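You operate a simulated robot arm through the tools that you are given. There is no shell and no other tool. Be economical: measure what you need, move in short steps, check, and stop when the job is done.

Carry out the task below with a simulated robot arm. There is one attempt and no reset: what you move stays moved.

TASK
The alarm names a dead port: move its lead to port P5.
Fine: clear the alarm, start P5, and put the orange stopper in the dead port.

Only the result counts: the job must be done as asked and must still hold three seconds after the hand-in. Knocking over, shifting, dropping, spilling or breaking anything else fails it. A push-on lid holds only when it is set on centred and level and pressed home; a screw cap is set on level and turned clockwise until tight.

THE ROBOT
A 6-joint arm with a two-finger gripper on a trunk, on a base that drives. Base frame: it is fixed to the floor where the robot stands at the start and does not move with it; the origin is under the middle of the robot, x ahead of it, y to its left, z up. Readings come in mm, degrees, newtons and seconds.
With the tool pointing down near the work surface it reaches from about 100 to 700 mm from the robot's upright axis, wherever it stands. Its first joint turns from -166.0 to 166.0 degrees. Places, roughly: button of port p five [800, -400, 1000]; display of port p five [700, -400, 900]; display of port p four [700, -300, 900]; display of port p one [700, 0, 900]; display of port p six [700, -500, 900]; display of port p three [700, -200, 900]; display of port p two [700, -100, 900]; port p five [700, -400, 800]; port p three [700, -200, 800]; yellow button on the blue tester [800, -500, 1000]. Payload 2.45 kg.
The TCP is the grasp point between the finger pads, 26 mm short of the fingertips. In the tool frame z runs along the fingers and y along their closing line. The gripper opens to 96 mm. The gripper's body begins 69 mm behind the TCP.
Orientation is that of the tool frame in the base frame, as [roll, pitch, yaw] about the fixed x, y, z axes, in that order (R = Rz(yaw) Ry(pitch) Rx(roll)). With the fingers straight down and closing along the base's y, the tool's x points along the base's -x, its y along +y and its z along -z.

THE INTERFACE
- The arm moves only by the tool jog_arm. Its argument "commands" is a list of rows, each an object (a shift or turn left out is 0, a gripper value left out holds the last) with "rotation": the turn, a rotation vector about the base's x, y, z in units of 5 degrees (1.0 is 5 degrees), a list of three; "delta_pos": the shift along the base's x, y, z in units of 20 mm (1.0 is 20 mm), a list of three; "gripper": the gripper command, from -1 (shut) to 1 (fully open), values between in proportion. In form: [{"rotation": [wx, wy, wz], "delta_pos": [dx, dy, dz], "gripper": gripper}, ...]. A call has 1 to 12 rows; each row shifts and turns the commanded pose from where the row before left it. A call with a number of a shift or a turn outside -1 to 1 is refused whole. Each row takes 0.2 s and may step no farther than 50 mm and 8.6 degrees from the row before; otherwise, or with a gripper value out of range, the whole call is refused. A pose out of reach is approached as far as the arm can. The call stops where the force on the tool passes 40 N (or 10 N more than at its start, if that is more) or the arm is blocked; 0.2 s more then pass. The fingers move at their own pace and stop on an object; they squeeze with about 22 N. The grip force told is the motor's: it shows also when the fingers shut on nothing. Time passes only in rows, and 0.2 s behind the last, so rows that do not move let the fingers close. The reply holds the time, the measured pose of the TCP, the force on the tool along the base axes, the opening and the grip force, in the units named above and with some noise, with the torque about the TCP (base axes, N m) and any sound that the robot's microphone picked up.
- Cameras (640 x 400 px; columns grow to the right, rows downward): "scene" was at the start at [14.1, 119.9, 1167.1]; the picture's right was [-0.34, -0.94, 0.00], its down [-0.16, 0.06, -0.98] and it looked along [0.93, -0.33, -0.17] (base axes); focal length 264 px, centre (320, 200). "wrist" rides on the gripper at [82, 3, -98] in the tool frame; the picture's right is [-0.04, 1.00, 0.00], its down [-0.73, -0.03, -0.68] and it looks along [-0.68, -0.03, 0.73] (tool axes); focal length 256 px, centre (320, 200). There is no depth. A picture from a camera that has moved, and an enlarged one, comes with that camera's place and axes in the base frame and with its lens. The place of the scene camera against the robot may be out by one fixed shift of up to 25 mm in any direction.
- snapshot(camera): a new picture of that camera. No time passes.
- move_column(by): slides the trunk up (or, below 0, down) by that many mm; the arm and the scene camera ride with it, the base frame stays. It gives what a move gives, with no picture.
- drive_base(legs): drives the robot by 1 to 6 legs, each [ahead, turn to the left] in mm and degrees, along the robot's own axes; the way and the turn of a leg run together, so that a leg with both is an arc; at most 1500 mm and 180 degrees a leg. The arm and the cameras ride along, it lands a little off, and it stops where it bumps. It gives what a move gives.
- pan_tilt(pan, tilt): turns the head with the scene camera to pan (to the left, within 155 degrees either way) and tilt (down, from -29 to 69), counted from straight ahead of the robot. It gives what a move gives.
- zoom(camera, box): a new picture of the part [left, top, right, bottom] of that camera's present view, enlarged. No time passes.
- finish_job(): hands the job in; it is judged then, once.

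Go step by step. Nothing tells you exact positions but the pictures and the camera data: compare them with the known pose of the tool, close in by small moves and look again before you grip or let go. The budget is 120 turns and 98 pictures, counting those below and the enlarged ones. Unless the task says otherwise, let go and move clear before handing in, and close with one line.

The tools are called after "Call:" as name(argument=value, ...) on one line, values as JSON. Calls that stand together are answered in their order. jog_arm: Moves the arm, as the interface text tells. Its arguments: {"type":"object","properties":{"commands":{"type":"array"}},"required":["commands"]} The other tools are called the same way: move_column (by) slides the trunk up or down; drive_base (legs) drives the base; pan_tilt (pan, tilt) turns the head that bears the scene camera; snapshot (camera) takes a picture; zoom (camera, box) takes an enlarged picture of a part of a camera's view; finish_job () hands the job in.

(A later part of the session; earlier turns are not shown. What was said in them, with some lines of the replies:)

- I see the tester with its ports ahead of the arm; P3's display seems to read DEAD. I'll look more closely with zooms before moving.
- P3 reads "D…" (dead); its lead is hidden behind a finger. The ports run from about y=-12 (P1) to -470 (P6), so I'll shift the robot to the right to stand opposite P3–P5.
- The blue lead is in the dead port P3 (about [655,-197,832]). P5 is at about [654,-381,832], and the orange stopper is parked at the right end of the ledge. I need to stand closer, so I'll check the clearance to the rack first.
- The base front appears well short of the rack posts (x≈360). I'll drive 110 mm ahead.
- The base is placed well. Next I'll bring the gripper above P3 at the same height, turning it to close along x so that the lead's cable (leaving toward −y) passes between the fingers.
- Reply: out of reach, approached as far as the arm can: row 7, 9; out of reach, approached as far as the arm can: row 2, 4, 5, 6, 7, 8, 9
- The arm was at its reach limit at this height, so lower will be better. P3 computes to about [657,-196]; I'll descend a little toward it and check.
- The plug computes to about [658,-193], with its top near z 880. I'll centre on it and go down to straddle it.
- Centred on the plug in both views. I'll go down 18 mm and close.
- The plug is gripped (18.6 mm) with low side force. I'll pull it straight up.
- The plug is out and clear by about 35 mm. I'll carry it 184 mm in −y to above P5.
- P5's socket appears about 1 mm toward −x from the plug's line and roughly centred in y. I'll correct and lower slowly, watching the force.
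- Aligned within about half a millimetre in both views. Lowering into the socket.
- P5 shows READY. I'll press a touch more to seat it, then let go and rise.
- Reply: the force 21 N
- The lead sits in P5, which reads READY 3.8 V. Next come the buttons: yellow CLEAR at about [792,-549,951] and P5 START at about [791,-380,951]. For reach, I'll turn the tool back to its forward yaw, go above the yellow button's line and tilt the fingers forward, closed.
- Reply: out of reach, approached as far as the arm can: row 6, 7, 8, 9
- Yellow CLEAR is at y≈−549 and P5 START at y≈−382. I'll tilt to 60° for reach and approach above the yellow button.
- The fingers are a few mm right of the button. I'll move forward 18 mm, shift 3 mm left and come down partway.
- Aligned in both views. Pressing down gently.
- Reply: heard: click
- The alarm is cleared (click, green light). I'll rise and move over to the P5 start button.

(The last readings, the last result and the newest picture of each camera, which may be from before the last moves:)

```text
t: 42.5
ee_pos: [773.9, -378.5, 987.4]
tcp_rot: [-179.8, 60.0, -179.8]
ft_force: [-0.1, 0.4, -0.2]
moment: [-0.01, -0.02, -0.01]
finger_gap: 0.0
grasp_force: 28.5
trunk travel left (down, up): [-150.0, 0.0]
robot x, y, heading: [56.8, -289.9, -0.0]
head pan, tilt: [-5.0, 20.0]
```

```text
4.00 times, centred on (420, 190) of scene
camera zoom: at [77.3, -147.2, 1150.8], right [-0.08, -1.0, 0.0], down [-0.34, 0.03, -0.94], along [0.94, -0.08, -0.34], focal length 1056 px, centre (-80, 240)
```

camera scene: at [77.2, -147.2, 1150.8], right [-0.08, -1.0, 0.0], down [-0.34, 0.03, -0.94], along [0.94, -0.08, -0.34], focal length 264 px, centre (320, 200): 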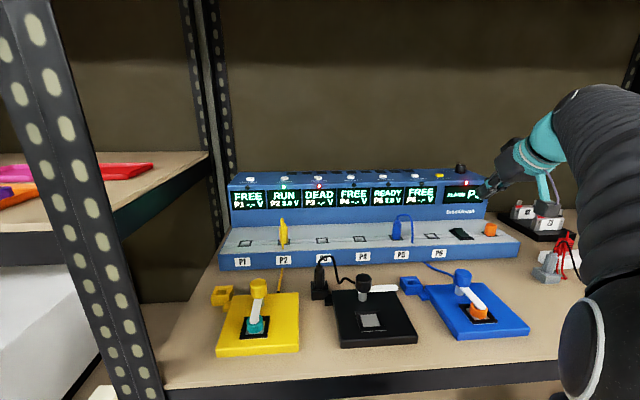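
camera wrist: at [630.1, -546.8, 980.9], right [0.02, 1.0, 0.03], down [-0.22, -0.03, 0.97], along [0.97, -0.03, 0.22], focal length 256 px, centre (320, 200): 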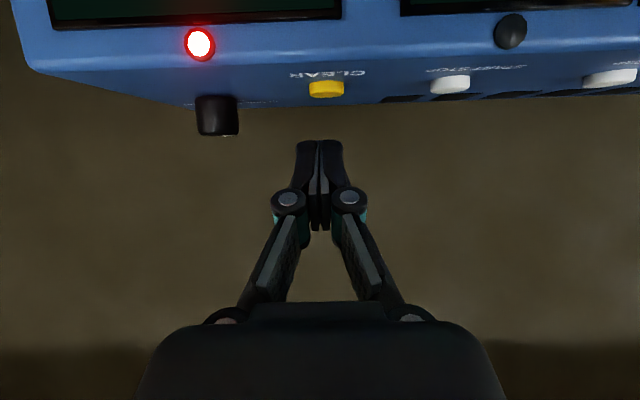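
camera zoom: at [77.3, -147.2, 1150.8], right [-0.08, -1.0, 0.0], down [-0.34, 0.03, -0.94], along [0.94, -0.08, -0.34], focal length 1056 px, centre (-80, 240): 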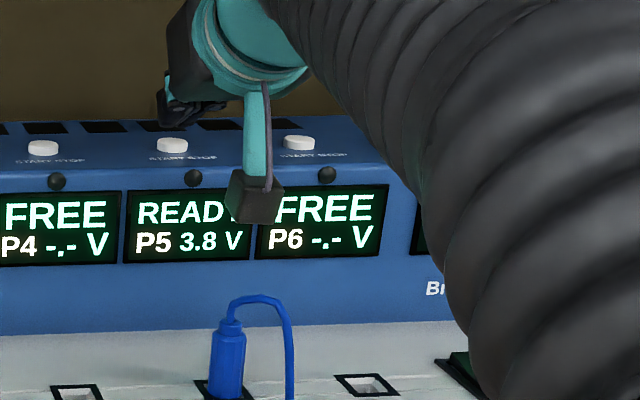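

The finger is 2 mm left of the button; I'll correct and press once.

Call:
jog_arm(commands=[{"delta_pos": [0, -0.11, -0.35]}, {"delta_pos": [0, 0, -0.25]}, {"delta_pos": [0, 0, -0.2]}, {}])

Call:
zoom(camera="scene", box=[340, 140, 500, 240])

```text
t: 43.5
ee_pos: [774.1, -380.7, 972.7]
tcp_rot: [-179.9, 60.2, -179.8]
ft_force: [0.4, -0.4, 4.1]
moment: [-0.03, -0.11, -0.02]
finger_gap: 6.1
grasp_force: 28.6
trunk travel left (down, up): [-150.0, 0.0]
robot x, y, heading: [58.1, -293.3, 0.1]
head pan, tilt: [-5.0, 20.0]
heard: click
```

```text
4.00 times, centred on (420, 190) of scene
camera zoom: at [77.1, -147.2, 1150.9], right [-0.09, -1.0, 0.0], down [-0.34, 0.03, -0.94], along [0.94, -0.08, -0.34], focal length 1056 px, centre (-80, 240)
```

zoom: 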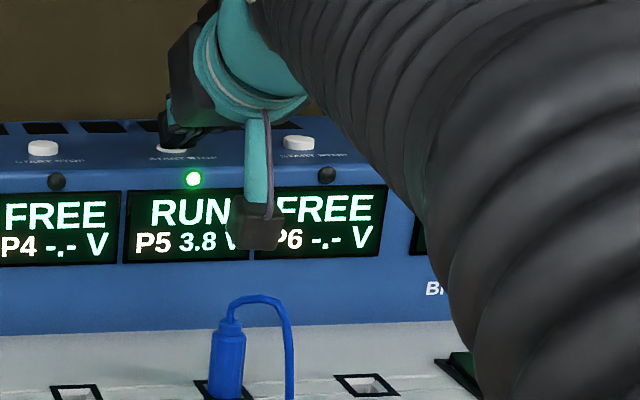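

P5 is running at 3.8 V. I'll rise, back away and bring the tool vertical again before going for the stopper at about [655,-618].

Call:
jog_arm(commands=[{"delta_pos": [0, 0, 0.8]}, {"delta_pos": [0, 0, 0.8]}, {"delta_pos": [-1, 0, 0]}, {"delta_pos": [-1, 0, 0]}, {"delta_pos": [-1, 0, 0]}, {"delta_pos": [-1, 0, 0]}, {"delta_pos": [-1, 0, 0]}, {"delta_pos": [-1, 0, 0]}, {"delta_pos": [-1, 0, 0]}, {"delta_pos": [-1, 0, 0]}, {"delta_pos": [-1, 0, 0]}])

Call:
jog_arm(commands=[{"rotation": [0, 1, 0], "delta_pos": [-1, 0, 0], "gripper": 0}, {"rotation": [0, 1, 0], "delta_pos": [-1, 0, 0]}, {"rotation": [0, 1, 0], "delta_pos": [-1, 0, 0]}, {"rotation": [0, 1, 0]}, {"rotation": [0, 1, 0]}, {"rotation": [0, 1, 0]}, {"rotation": [0, 1, 0]}, {"rotation": [0, 1, 0]}, {"rotation": [0, 1, 0]}, {"rotation": [0, 1, 0]}, {"rotation": [0, 1, 0]}, {"rotation": [0, 1, 0]}])

Call:
drive_base(legs=[[-260, 0], [0, -30], [248, 0], [0, 30], [45, 0]])

Call:
snapshot(camera="wrist")

Call:
snapshot(camera="scene")

```text
t: 45.9
ee_pos: [593.2, -379.2, 1004.2]
tcp_rot: [-179.7, 60.0, -179.5]
ft_force: [-0.3, 0.8, -0.2]
moment: [0.03, -0.01, 0.01]
finger_gap: 0.0
grasp_force: 28.1
trunk travel left (down, up): [-150.0, 0.0]
robot x, y, heading: [60.2, -292.9, 0.2]
head pan, tilt: [-5.0, 20.0]
```

```text
t: 48.5
ee_pos: [532.3, -379.0, 1003.0]
tcp_rot: [-179.9, 0.0, -179.9]
ft_force: [0.1, -0.1, 0.9]
moment: [0.03, -0.02, -0.03]
finger_gap: 48.1
grasp_force: 0.0
out of reach, approached as far as the arm can: row 12
trunk travel left (down, up): [-150.0, 0.0]
robot x, y, heading: [61.9, -291.7, 0.1]
head pan, tilt: [-5.0, 20.0]
```

```text
t: 55.2
ee_pos: [536.7, -502.7, 1002.7]
tcp_rot: [-179.9, 0.2, -179.7]
ft_force: [0.6, 0.5, -0.4]
moment: [-0.01, 0.0, -0.01]
finger_gap: 48.0
grasp_force: 0.0
trunk travel left (down, up): [-150.0, 0.0]
robot x, y, heading: [60.7, -413.9, 0.3]
head pan, tilt: [-5.0, 20.0]
```

```text
56 pictures are left
camera wrist: at [454.8, -500.4, 1099.0], right [0.03, 1.0, 0.0], down [0.73, -0.02, 0.68], along [0.68, -0.02, -0.73], focal length 256 px, centre (320, 200)
```

wrist: 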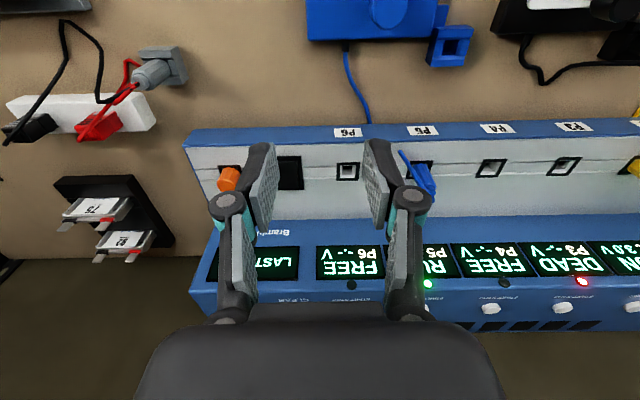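

```text
55 pictures are left
camera scene: at [80.7, -271.5, 1150.8], right [-0.08, -1.0, 0.0], down [-0.34, 0.03, -0.94], along [0.94, -0.08, -0.34], focal length 264 px, centre (320, 200)
```

scene: 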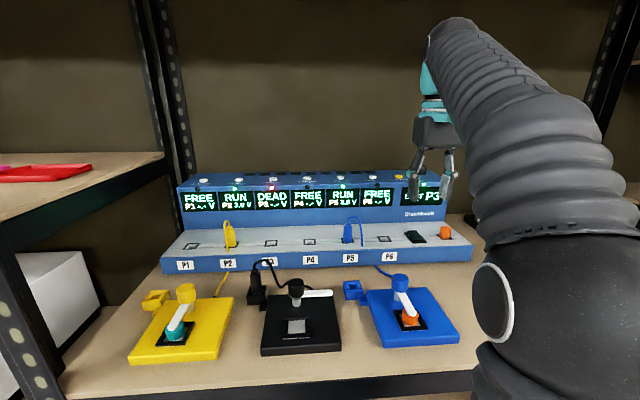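

Next, a close look at the stopper.

Call:
zoom(camera="wrist", box=[190, 140, 290, 203])

Call:
zoom(camera="scene", box=[380, 200, 480, 262])

```text
6.35 times, centred on (240, 172) of wrist
camera zoom: at [454.8, -500.4, 1099.0], right [0.03, 1.0, 0.0], down [0.73, -0.02, 0.68], along [0.68, -0.02, -0.73], focal length 1625 px, centre (828, 381)
```

zoom: 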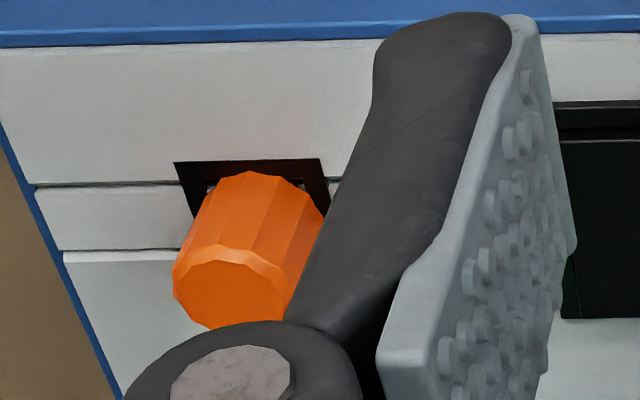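

```text
6.40 times, centred on (430, 231) of scene
camera zoom: at [80.7, -271.5, 1150.8], right [-0.08, -1.0, 0.0], down [-0.34, 0.03, -0.94], along [0.94, -0.08, -0.34], focal length 1690 px, centre (-384, 2)
```

zoom: 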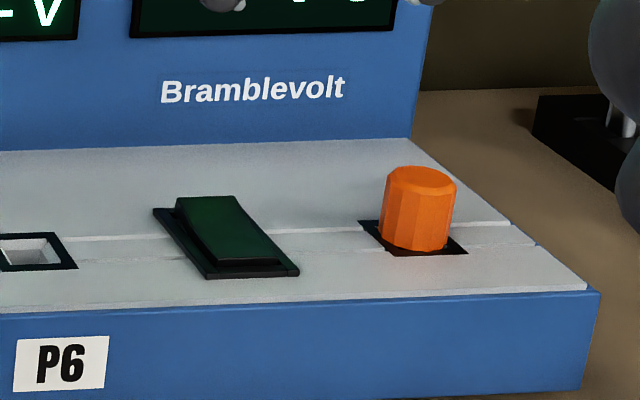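

The stopper is a ~26 mm cylinder standing ~28 mm out of its hole at about [652,-616]. I'll approach above it.

Call:
jog_arm(commands=[{"delta_pos": [0.84, -0.8, -0.5], "gripper": 0.2}, {"delta_pos": [0.84, -0.8, -0.5]}, {"delta_pos": [0.84, -0.8, -0.5]}, {"delta_pos": [0.84, -0.8, -0.5]}, {"delta_pos": [0.84, -0.8, -0.5]}, {"delta_pos": [0.84, -0.8, -0.5]}, {"delta_pos": [0.84, -0.8, -0.5]}, {}])

Call:
snapshot(camera="wrist")

Call:
zoom(camera="scene", box=[380, 150, 500, 262])

```text
t: 57.0
ee_pos: [655.1, -614.2, 930.2]
tcp_rot: [-179.9, 0.2, -179.7]
ft_force: [0.9, 0.1, 0.3]
moment: [0.02, 0.02, 0.0]
finger_gap: 57.8
grasp_force: 0.0
trunk travel left (down, up): [-150.0, 0.0]
robot x, y, heading: [61.4, -417.0, 0.4]
head pan, tilt: [-5.0, 20.0]
```

```text
52 pictures are left
camera wrist: at [572.2, -612.1, 1028.0], right [0.03, 1.0, 0.0], down [0.73, -0.02, 0.68], along [0.68, -0.02, -0.73], focal length 256 px, centre (320, 200)
```

wrist: 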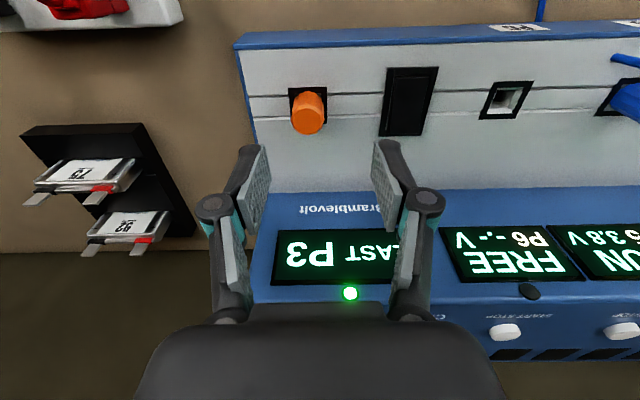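

```text
3.57 times, centred on (440, 206) of scene
camera zoom: at [80.7, -271.6, 1150.8], right [-0.08, -1.0, 0.0], down [-0.34, 0.03, -0.94], along [0.94, -0.08, -0.34], focal length 943 px, centre (-109, 179)
```

zoom: 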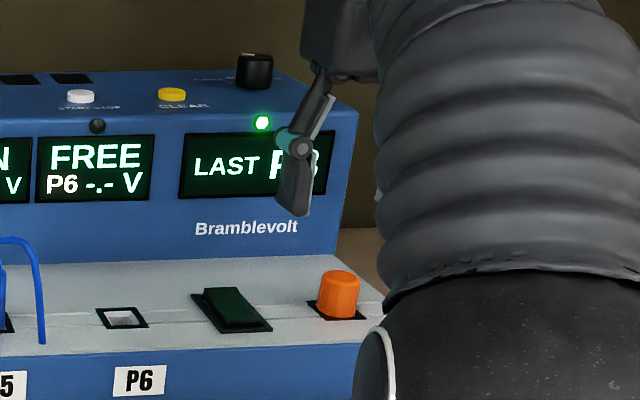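

Stopper computes to [653,-623], top ~860. Shifting 9 mm right and lowering.

Call:
jog_arm(commands=[{"delta_pos": [-0.1, -0.44, 0]}, {"delta_pos": [0, 0, -0.9]}, {"delta_pos": [0, 0, -0.9]}, {}])

Call:
snapshot(camera="wrist")

Call:
zoom(camera="scene", box=[380, 180, 500, 262])

```text
t: 58.0
ee_pos: [652.5, -624.9, 895.2]
tcp_rot: [180.0, 0.2, -179.7]
ft_force: [-0.3, 0.4, -0.1]
moment: [-0.01, -0.01, 0.0]
finger_gap: 57.6
grasp_force: 0.1
trunk travel left (down, up): [-150.0, 0.0]
robot x, y, heading: [61.1, -415.6, 0.3]
head pan, tilt: [-5.0, 20.0]
```

```text
50 pictures are left
camera wrist: at [570.6, -621.3, 992.2], right [0.03, 1.0, 0.0], down [0.73, -0.02, 0.68], along [0.68, -0.02, -0.73], focal length 256 px, centre (320, 200)
```

wrist: 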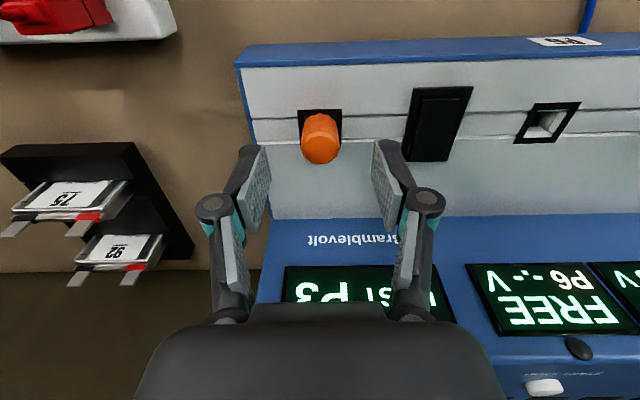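

```text
4.88 times, centred on (440, 221) of scene
camera zoom: at [80.7, -271.6, 1150.8], right [-0.08, -1.0, 0.0], down [-0.34, 0.03, -0.94], along [0.94, -0.08, -0.34], focal length 1288 px, centre (-265, 98)
```

zoom: 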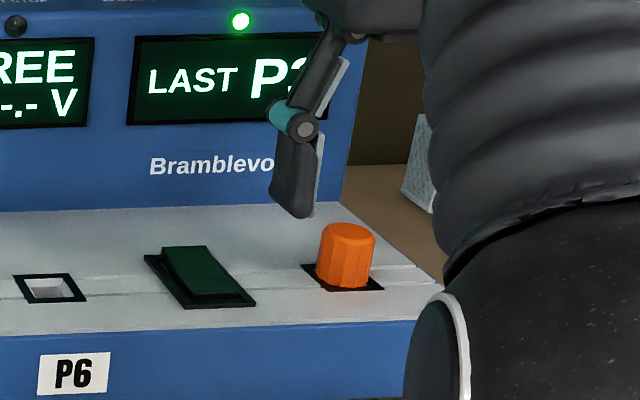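

Centred. Lowering to grip height and closing.

Call:
jog_arm(commands=[{"delta_pos": [0.03, 0, -0.75]}, {"delta_pos": [0, 0, -0.7]}, {}, {"gripper": -1}, {"gripper": -1}, {"gripper": -1}, {"gripper": -1}])

Call:
zoom(camera="wrist", box=[220, 80, 420, 205])

Call:
zoom(camera="scene", box=[380, 180, 500, 262])

```text
t: 59.6
ee_pos: [651.8, -623.8, 865.9]
tcp_rot: [-179.9, 0.2, -179.7]
ft_force: [-0.3, 0.7, 1.0]
moment: [0.01, 0.02, -0.04]
finger_gap: 22.5
grasp_force: 22.1
trunk travel left (down, up): [-150.0, 0.0]
robot x, y, heading: [61.9, -419.4, 0.3]
head pan, tilt: [-5.0, 20.0]
```

```text
3.20 times, centred on (320, 142) of wrist
camera zoom: at [570.9, -621.2, 963.5], right [0.03, 1.0, 0.0], down [0.73, -0.02, 0.68], along [0.68, -0.02, -0.73], focal length 819 px, centre (320, 384)
```

zoom: 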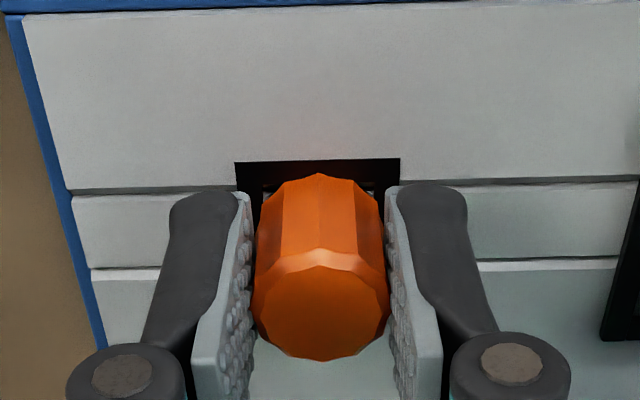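

```text
4.88 times, centred on (440, 221) of scene
camera zoom: at [80.7, -271.6, 1150.8], right [-0.08, -1.0, 0.0], down [-0.34, 0.03, -0.94], along [0.94, -0.08, -0.34], focal length 1288 px, centre (-265, 98)
```

zoom: 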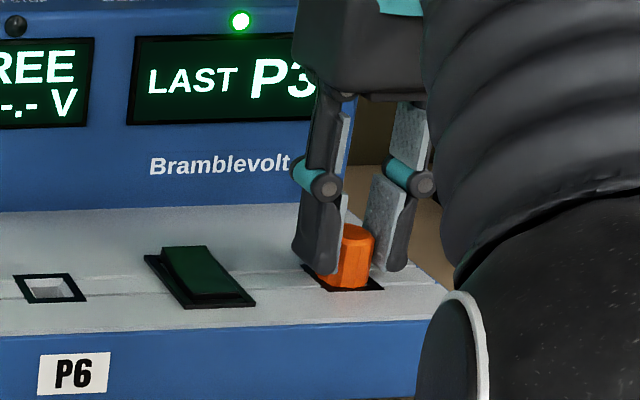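

The stopper is gripped (22.5 mm). Pulling straight up.

Call:
jog_arm(commands=[{"delta_pos": [0, 0, 0.4]}, {"delta_pos": [0, 0, 0.4]}, {"delta_pos": [0, 0, 0.6]}, {"delta_pos": [0, 0, 0.6]}, {}])

Call:
zoom(camera="wrist", box=[220, 80, 420, 205])

Call:
zoom(camera="scene", box=[380, 180, 500, 262])

```text
t: 60.8
ee_pos: [653.5, -622.8, 906.8]
tcp_rot: [-179.9, 0.2, -179.6]
ft_force: [-0.5, 0.1, -1.5]
moment: [0.01, 0.03, 0.0]
finger_gap: 22.5
grasp_force: 21.8
trunk travel left (down, up): [-150.0, 0.0]
robot x, y, heading: [61.2, -415.9, -0.1]
head pan, tilt: [-5.0, 20.0]
```

```text
3.20 times, centred on (320, 142) of wrist
camera zoom: at [571.3, -621.1, 1003.9], right [0.03, 1.0, 0.0], down [0.73, -0.02, 0.68], along [0.68, -0.02, -0.73], focal length 819 px, centre (320, 384)
```

zoom: 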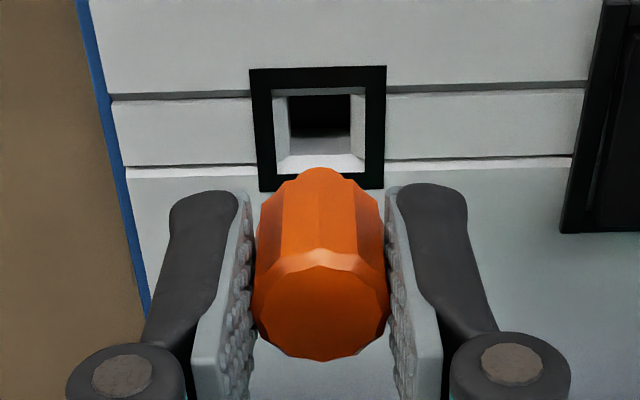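

```text
4.88 times, centred on (440, 221) of scene
camera zoom: at [80.7, -271.6, 1150.8], right [-0.08, -1.0, 0.0], down [-0.34, 0.03, -0.94], along [0.94, -0.08, -0.34], focal length 1288 px, centre (-265, 98)
```

zoom: 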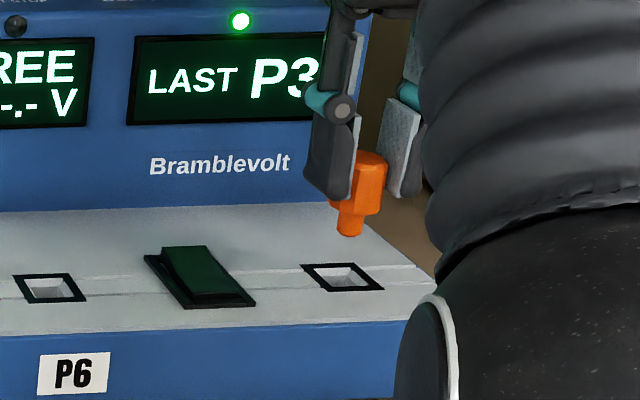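

The stopper is out. I'll route around the P5 lead: raise, draw back to x≈580, traverse to P3, then come forward over it.

Call:
jog_arm(commands=[{"delta_pos": [-0.9, 0, 0.6]}, {"delta_pos": [-0.9, 0, 0.6]}, {"delta_pos": [-0.9, 0, 0.6]}, {"delta_pos": [-0.9, 0, 0.6]}, {"delta_pos": [0, 0.98, 0]}, {"delta_pos": [0, 0.98, 0]}, {"delta_pos": [0, 0.98, 0]}, {"delta_pos": [0, 0.98, 0]}, {"delta_pos": [0, 0.98, 0]}, {"delta_pos": [0, 0.98, 0]}, {"delta_pos": [0, 0.98, 0]}, {"delta_pos": [0, 0.98, 0]}])

Call:
jog_arm(commands=[{"delta_pos": [0, 0.98, 0]}, {"delta_pos": [0, 0.98, 0]}, {"delta_pos": [0, 0.98, 0]}, {"delta_pos": [0, 0.98, 0]}, {"delta_pos": [0, 0.98, 0]}, {"delta_pos": [0, 0.98, 0]}, {"delta_pos": [0, 0.98, 0]}, {"delta_pos": [0, 0.98, 0]}, {"delta_pos": [0, 0.98, 0]}, {"delta_pos": [0, 0.98, 0]}, {"delta_pos": [0, 0.98, 0]}, {}])

Call:
snapshot(camera="wrist")

```text
t: 63.4
ee_pos: [581.3, -467.3, 953.9]
tcp_rot: [-179.9, 0.2, -179.7]
ft_force: [-0.1, -0.1, -0.1]
moment: [0.0, 0.01, 0.01]
finger_gap: 22.6
grasp_force: 22.1
trunk travel left (down, up): [-150.0, 0.0]
robot x, y, heading: [62.2, -413.5, 0.1]
head pan, tilt: [-5.0, 20.0]
```

```text
t: 66.0
ee_pos: [581.6, -251.3, 955.1]
tcp_rot: [-179.9, 0.1, -179.7]
ft_force: [-0.3, -0.2, -0.6]
moment: [0.0, -0.02, 0.0]
finger_gap: 22.6
grasp_force: 22.0
trunk travel left (down, up): [-150.0, 0.0]
robot x, y, heading: [63.6, -411.8, 0.5]
head pan, tilt: [-5.0, 20.0]
```

```text
44 pictures are left
camera wrist: at [499.1, -248.3, 1052.2], right [0.03, 1.0, 0.0], down [0.73, -0.02, 0.68], along [0.68, -0.02, -0.73], focal length 256 px, centre (320, 200)
```

wrist: 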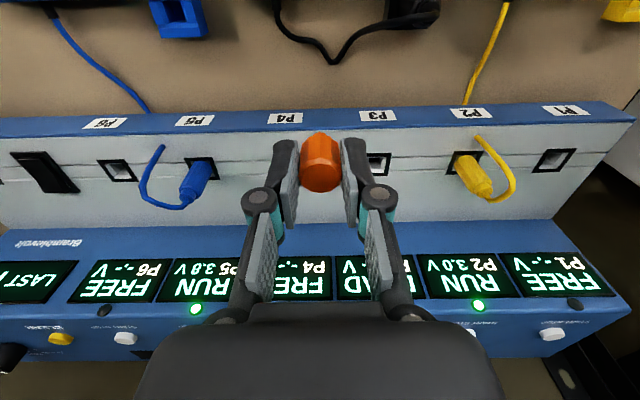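

Call:
jog_arm(commands=[{"delta_pos": [0, 0.97, 0]}, {"delta_pos": [0, 0.97, 0]}, {"delta_pos": [0, 0.97, 0]}, {"delta_pos": [0.95, 0, -0.6]}, {"delta_pos": [0.95, 0, -0.6]}, {"delta_pos": [0.95, 0, -0.6]}, {"delta_pos": [0.92, 0, -0.6]}, {}])

Call:
zoom(camera="wrist", box=[220, 80, 420, 205])

Call:
zoom(camera="scene", box=[210, 180, 330, 262])

```text
t: 67.8
ee_pos: [656.5, -193.1, 906.1]
tcp_rot: [-179.9, 0.2, -179.7]
ft_force: [1.1, -0.2, 0.4]
moment: [0.01, 0.01, 0.0]
finger_gap: 22.4
grasp_force: 21.9
trunk travel left (down, up): [-150.0, 0.0]
robot x, y, heading: [59.6, -412.2, 0.4]
head pan, tilt: [-5.0, 20.0]
```

```text
3.20 times, centred on (320, 142) of wrist
camera zoom: at [574.7, -190.7, 1004.5], right [0.03, 1.0, 0.0], down [0.73, -0.02, 0.68], along [0.68, -0.02, -0.73], focal length 819 px, centre (320, 384)
```

zoom: 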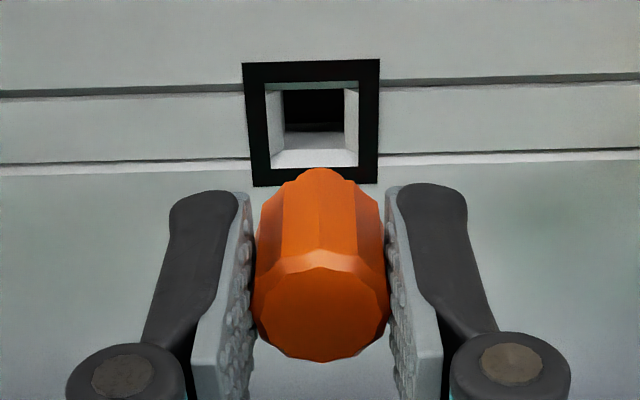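

```text
4.88 times, centred on (270, 221) of scene
camera zoom: at [80.7, -271.4, 1150.8], right [-0.08, -1.0, 0.0], down [-0.34, 0.03, -0.94], along [0.94, -0.08, -0.34], focal length 1288 px, centre (564, 98)
```

zoom: 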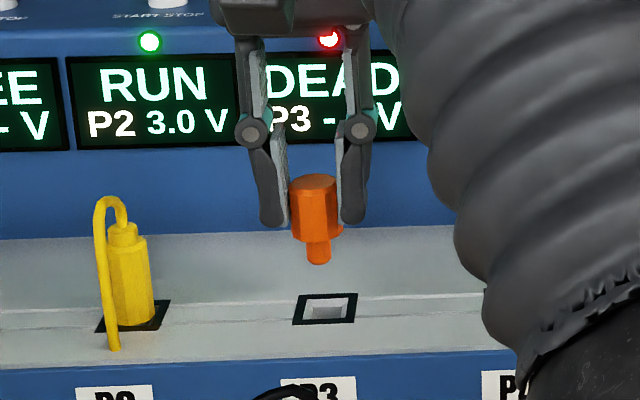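

Compared with the reference view at the parking hole, P3 lies about 1.3 mm to −y and 1.2 mm to −x. Correcting and lowering partway.

Call:
jog_arm(commands=[{"delta_pos": [-0.06, -0.07, 0]}, {"delta_pos": [0, 0, -0.6]}, {}])

Call:
zoom(camera="wrist", box=[220, 80, 420, 205])

Call:
zoom(camera="scene", box=[240, 205, 300, 250])

```text
t: 68.6
ee_pos: [656.3, -194.4, 894.8]
tcp_rot: [-179.9, 0.2, -179.7]
ft_force: [0.1, -0.2, -0.9]
moment: [-0.02, 0.03, -0.01]
finger_gap: 22.5
grasp_force: 21.8
trunk travel left (down, up): [-150.0, 0.0]
robot x, y, heading: [59.8, -417.3, 0.3]
head pan, tilt: [-5.0, 20.0]
```

```text
3.20 times, centred on (320, 142) of wrist
camera zoom: at [573.5, -192.1, 992.2], right [0.03, 1.0, 0.0], down [0.73, -0.02, 0.68], along [0.68, -0.02, -0.73], focal length 819 px, centre (320, 384)
```

zoom: 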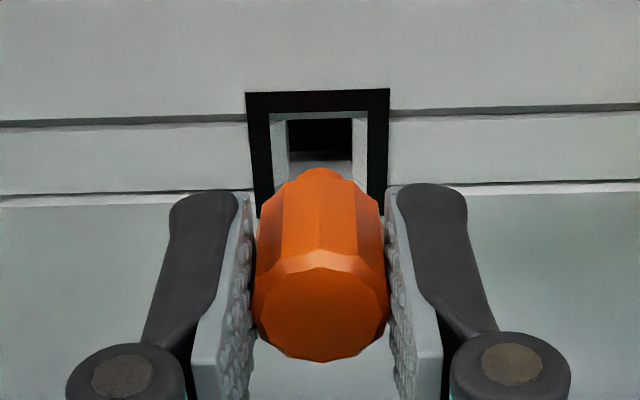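

```text
8.89 times, centred on (270, 228) of scene
camera zoom: at [80.8, -271.4, 1150.8], right [-0.08, -1.0, 0.0], down [-0.34, 0.03, -0.94], along [0.94, -0.08, -0.34], focal length 2347 px, centre (764, -44)
```

zoom: 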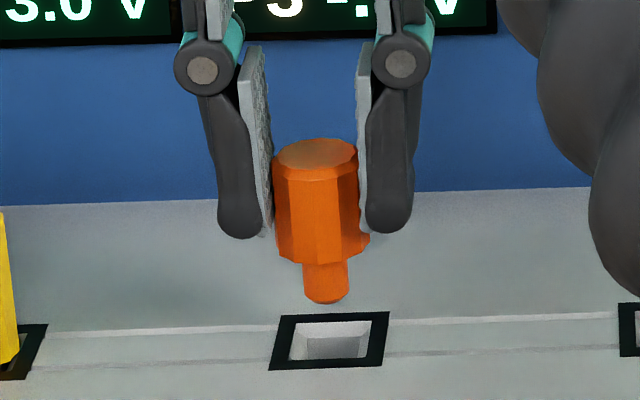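

Scene and wrist views agree on the alignment. Lowering into P3.

Call:
jog_arm(commands=[{"delta_pos": [0, 0, -0.4]}, {"delta_pos": [0, 0, -0.4]}, {"delta_pos": [0, 0, -0.3]}, {"delta_pos": [0, 0, -0.2]}, {}])

Call:
zoom(camera="scene", box=[240, 205, 300, 250])

```text
t: 69.8
ee_pos: [655.4, -196.0, 868.1]
tcp_rot: [-179.9, 0.2, -179.6]
ft_force: [-0.1, -0.3, 0.3]
moment: [0.05, 0.03, 0.0]
finger_gap: 22.6
grasp_force: 22.6
trunk travel left (down, up): [-150.0, 0.0]
robot x, y, heading: [64.9, -413.1, 0.1]
head pan, tilt: [-5.0, 20.0]
```

```text
8.89 times, centred on (270, 228) of scene
camera zoom: at [80.6, -271.4, 1150.8], right [-0.08, -1.0, 0.0], down [-0.34, 0.03, -0.94], along [0.94, -0.08, -0.34], focal length 2347 px, centre (764, -44)
```

zoom: 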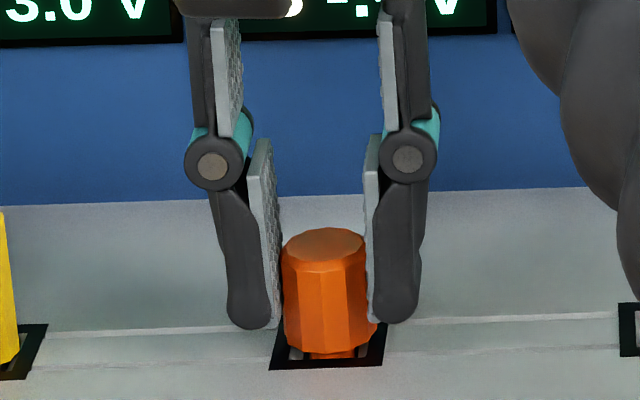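

It's in the hole with a few mm left. Pressing on until it seats.

Call:
jog_arm(commands=[{"delta_pos": [0, 0, -0.12]}, {"delta_pos": [0, 0, -0.1]}, {}])

Call:
zoom(camera="scene", box=[240, 205, 300, 250])

```text
t: 70.6
ee_pos: [655.6, -194.0, 864.8]
tcp_rot: [180.0, 0.5, -179.6]
ft_force: [5.9, 1.7, 14.7]
moment: [0.06, -0.22, -0.04]
finger_gap: 22.4
grasp_force: 21.6
trunk travel left (down, up): [-150.0, 0.0]
robot x, y, heading: [60.6, -416.6, 0.1]
head pan, tilt: [-5.0, 20.0]
```

```text
8.89 times, centred on (270, 228) of scene
camera zoom: at [80.4, -271.5, 1151.1], right [-0.08, -1.0, 0.0], down [-0.34, 0.03, -0.94], along [0.94, -0.08, -0.34], focal length 2347 px, centre (764, -44)
```

zoom: 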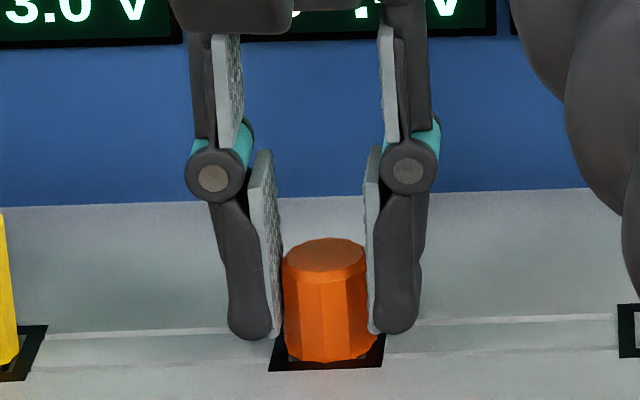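

Seated with ~15 N of resistance. Releasing and rising clear.

Call:
jog_arm(commands=[{"gripper": 0}, {"gripper": 0}, {}, {"delta_pos": [0, 0, 0.8]}, {"delta_pos": [0, 0, 1]}, {"delta_pos": [0, 0, 1]}, {"delta_pos": [-0.8, 0, 0.5]}, {"delta_pos": [-1, 0, 0.3]}, {"delta_pos": [-1, 0, 0.3]}, {"delta_pos": [-1, 0, 0]}, {"delta_pos": [-1, 0, 0]}, {"delta_pos": [-1, 0, 0]}])

Call:
zoom(camera="scene", box=[160, 160, 480, 360])

Call:
zoom(camera="scene", box=[240, 165, 400, 265])

Call:
snapshot(camera="wrist")

```text
t: 73.2
ee_pos: [538.1, -194.0, 942.8]
tcp_rot: [179.9, 0.2, -179.7]
ft_force: [0.5, 0.4, -0.1]
moment: [0.0, 0.01, -0.01]
finger_gap: 48.0
grasp_force: 0.1
trunk travel left (down, up): [-150.0, 0.0]
robot x, y, heading: [62.2, -413.9, 0.4]
head pan, tilt: [-5.0, 20.0]
```

```text
2.00 times, centred on (320, 260) of scene
camera zoom: at [80.9, -271.4, 1150.8], right [-0.08, -1.0, 0.0], down [-0.34, 0.03, -0.94], along [0.94, -0.08, -0.34], focal length 528 px, centre (320, 80)
```

zoom: 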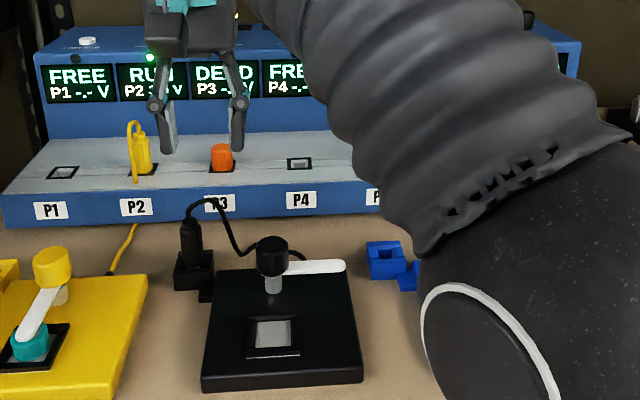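

```text
4.00 times, centred on (320, 215) of scene
camera zoom: at [80.9, -271.4, 1150.8], right [-0.08, -1.0, 0.0], down [-0.34, 0.03, -0.94], along [0.94, -0.08, -0.34], focal length 1056 px, centre (320, 140)
```

zoom: 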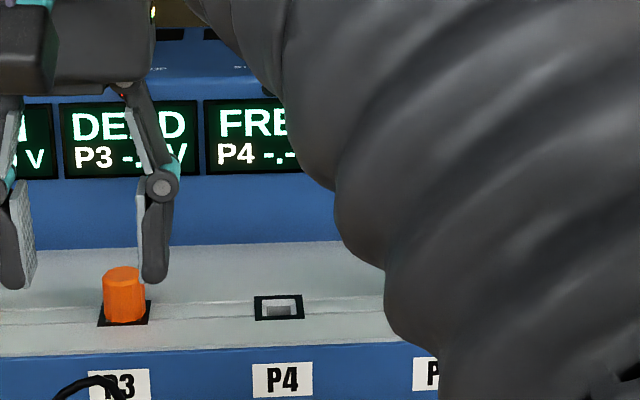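

```text
35 pictures are left
camera wrist: at [456.7, -191.7, 1039.0], right [0.03, 1.0, 0.0], down [0.73, -0.02, 0.68], along [0.68, -0.02, -0.73], focal length 256 px, centre (320, 200)
```

wrist: 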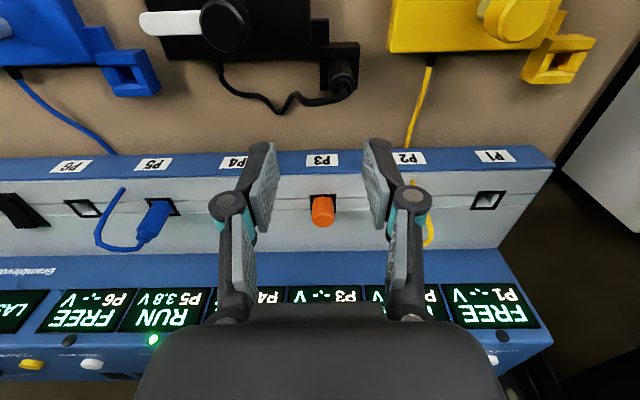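

The blue lead is in P5, which reads RUN 3.8 V; the orange stopper sits level in P3, P2 still runs, and the arm is clear. Handing in now.

Call:
finish_job()

```text
The job is handed in.
```

The job is done and handed in: I moved the blue lead from dead port P3 to P5, cleared the alarm, started P5 (it read RUN 3.8 V), and seated the orange stopper in P3.
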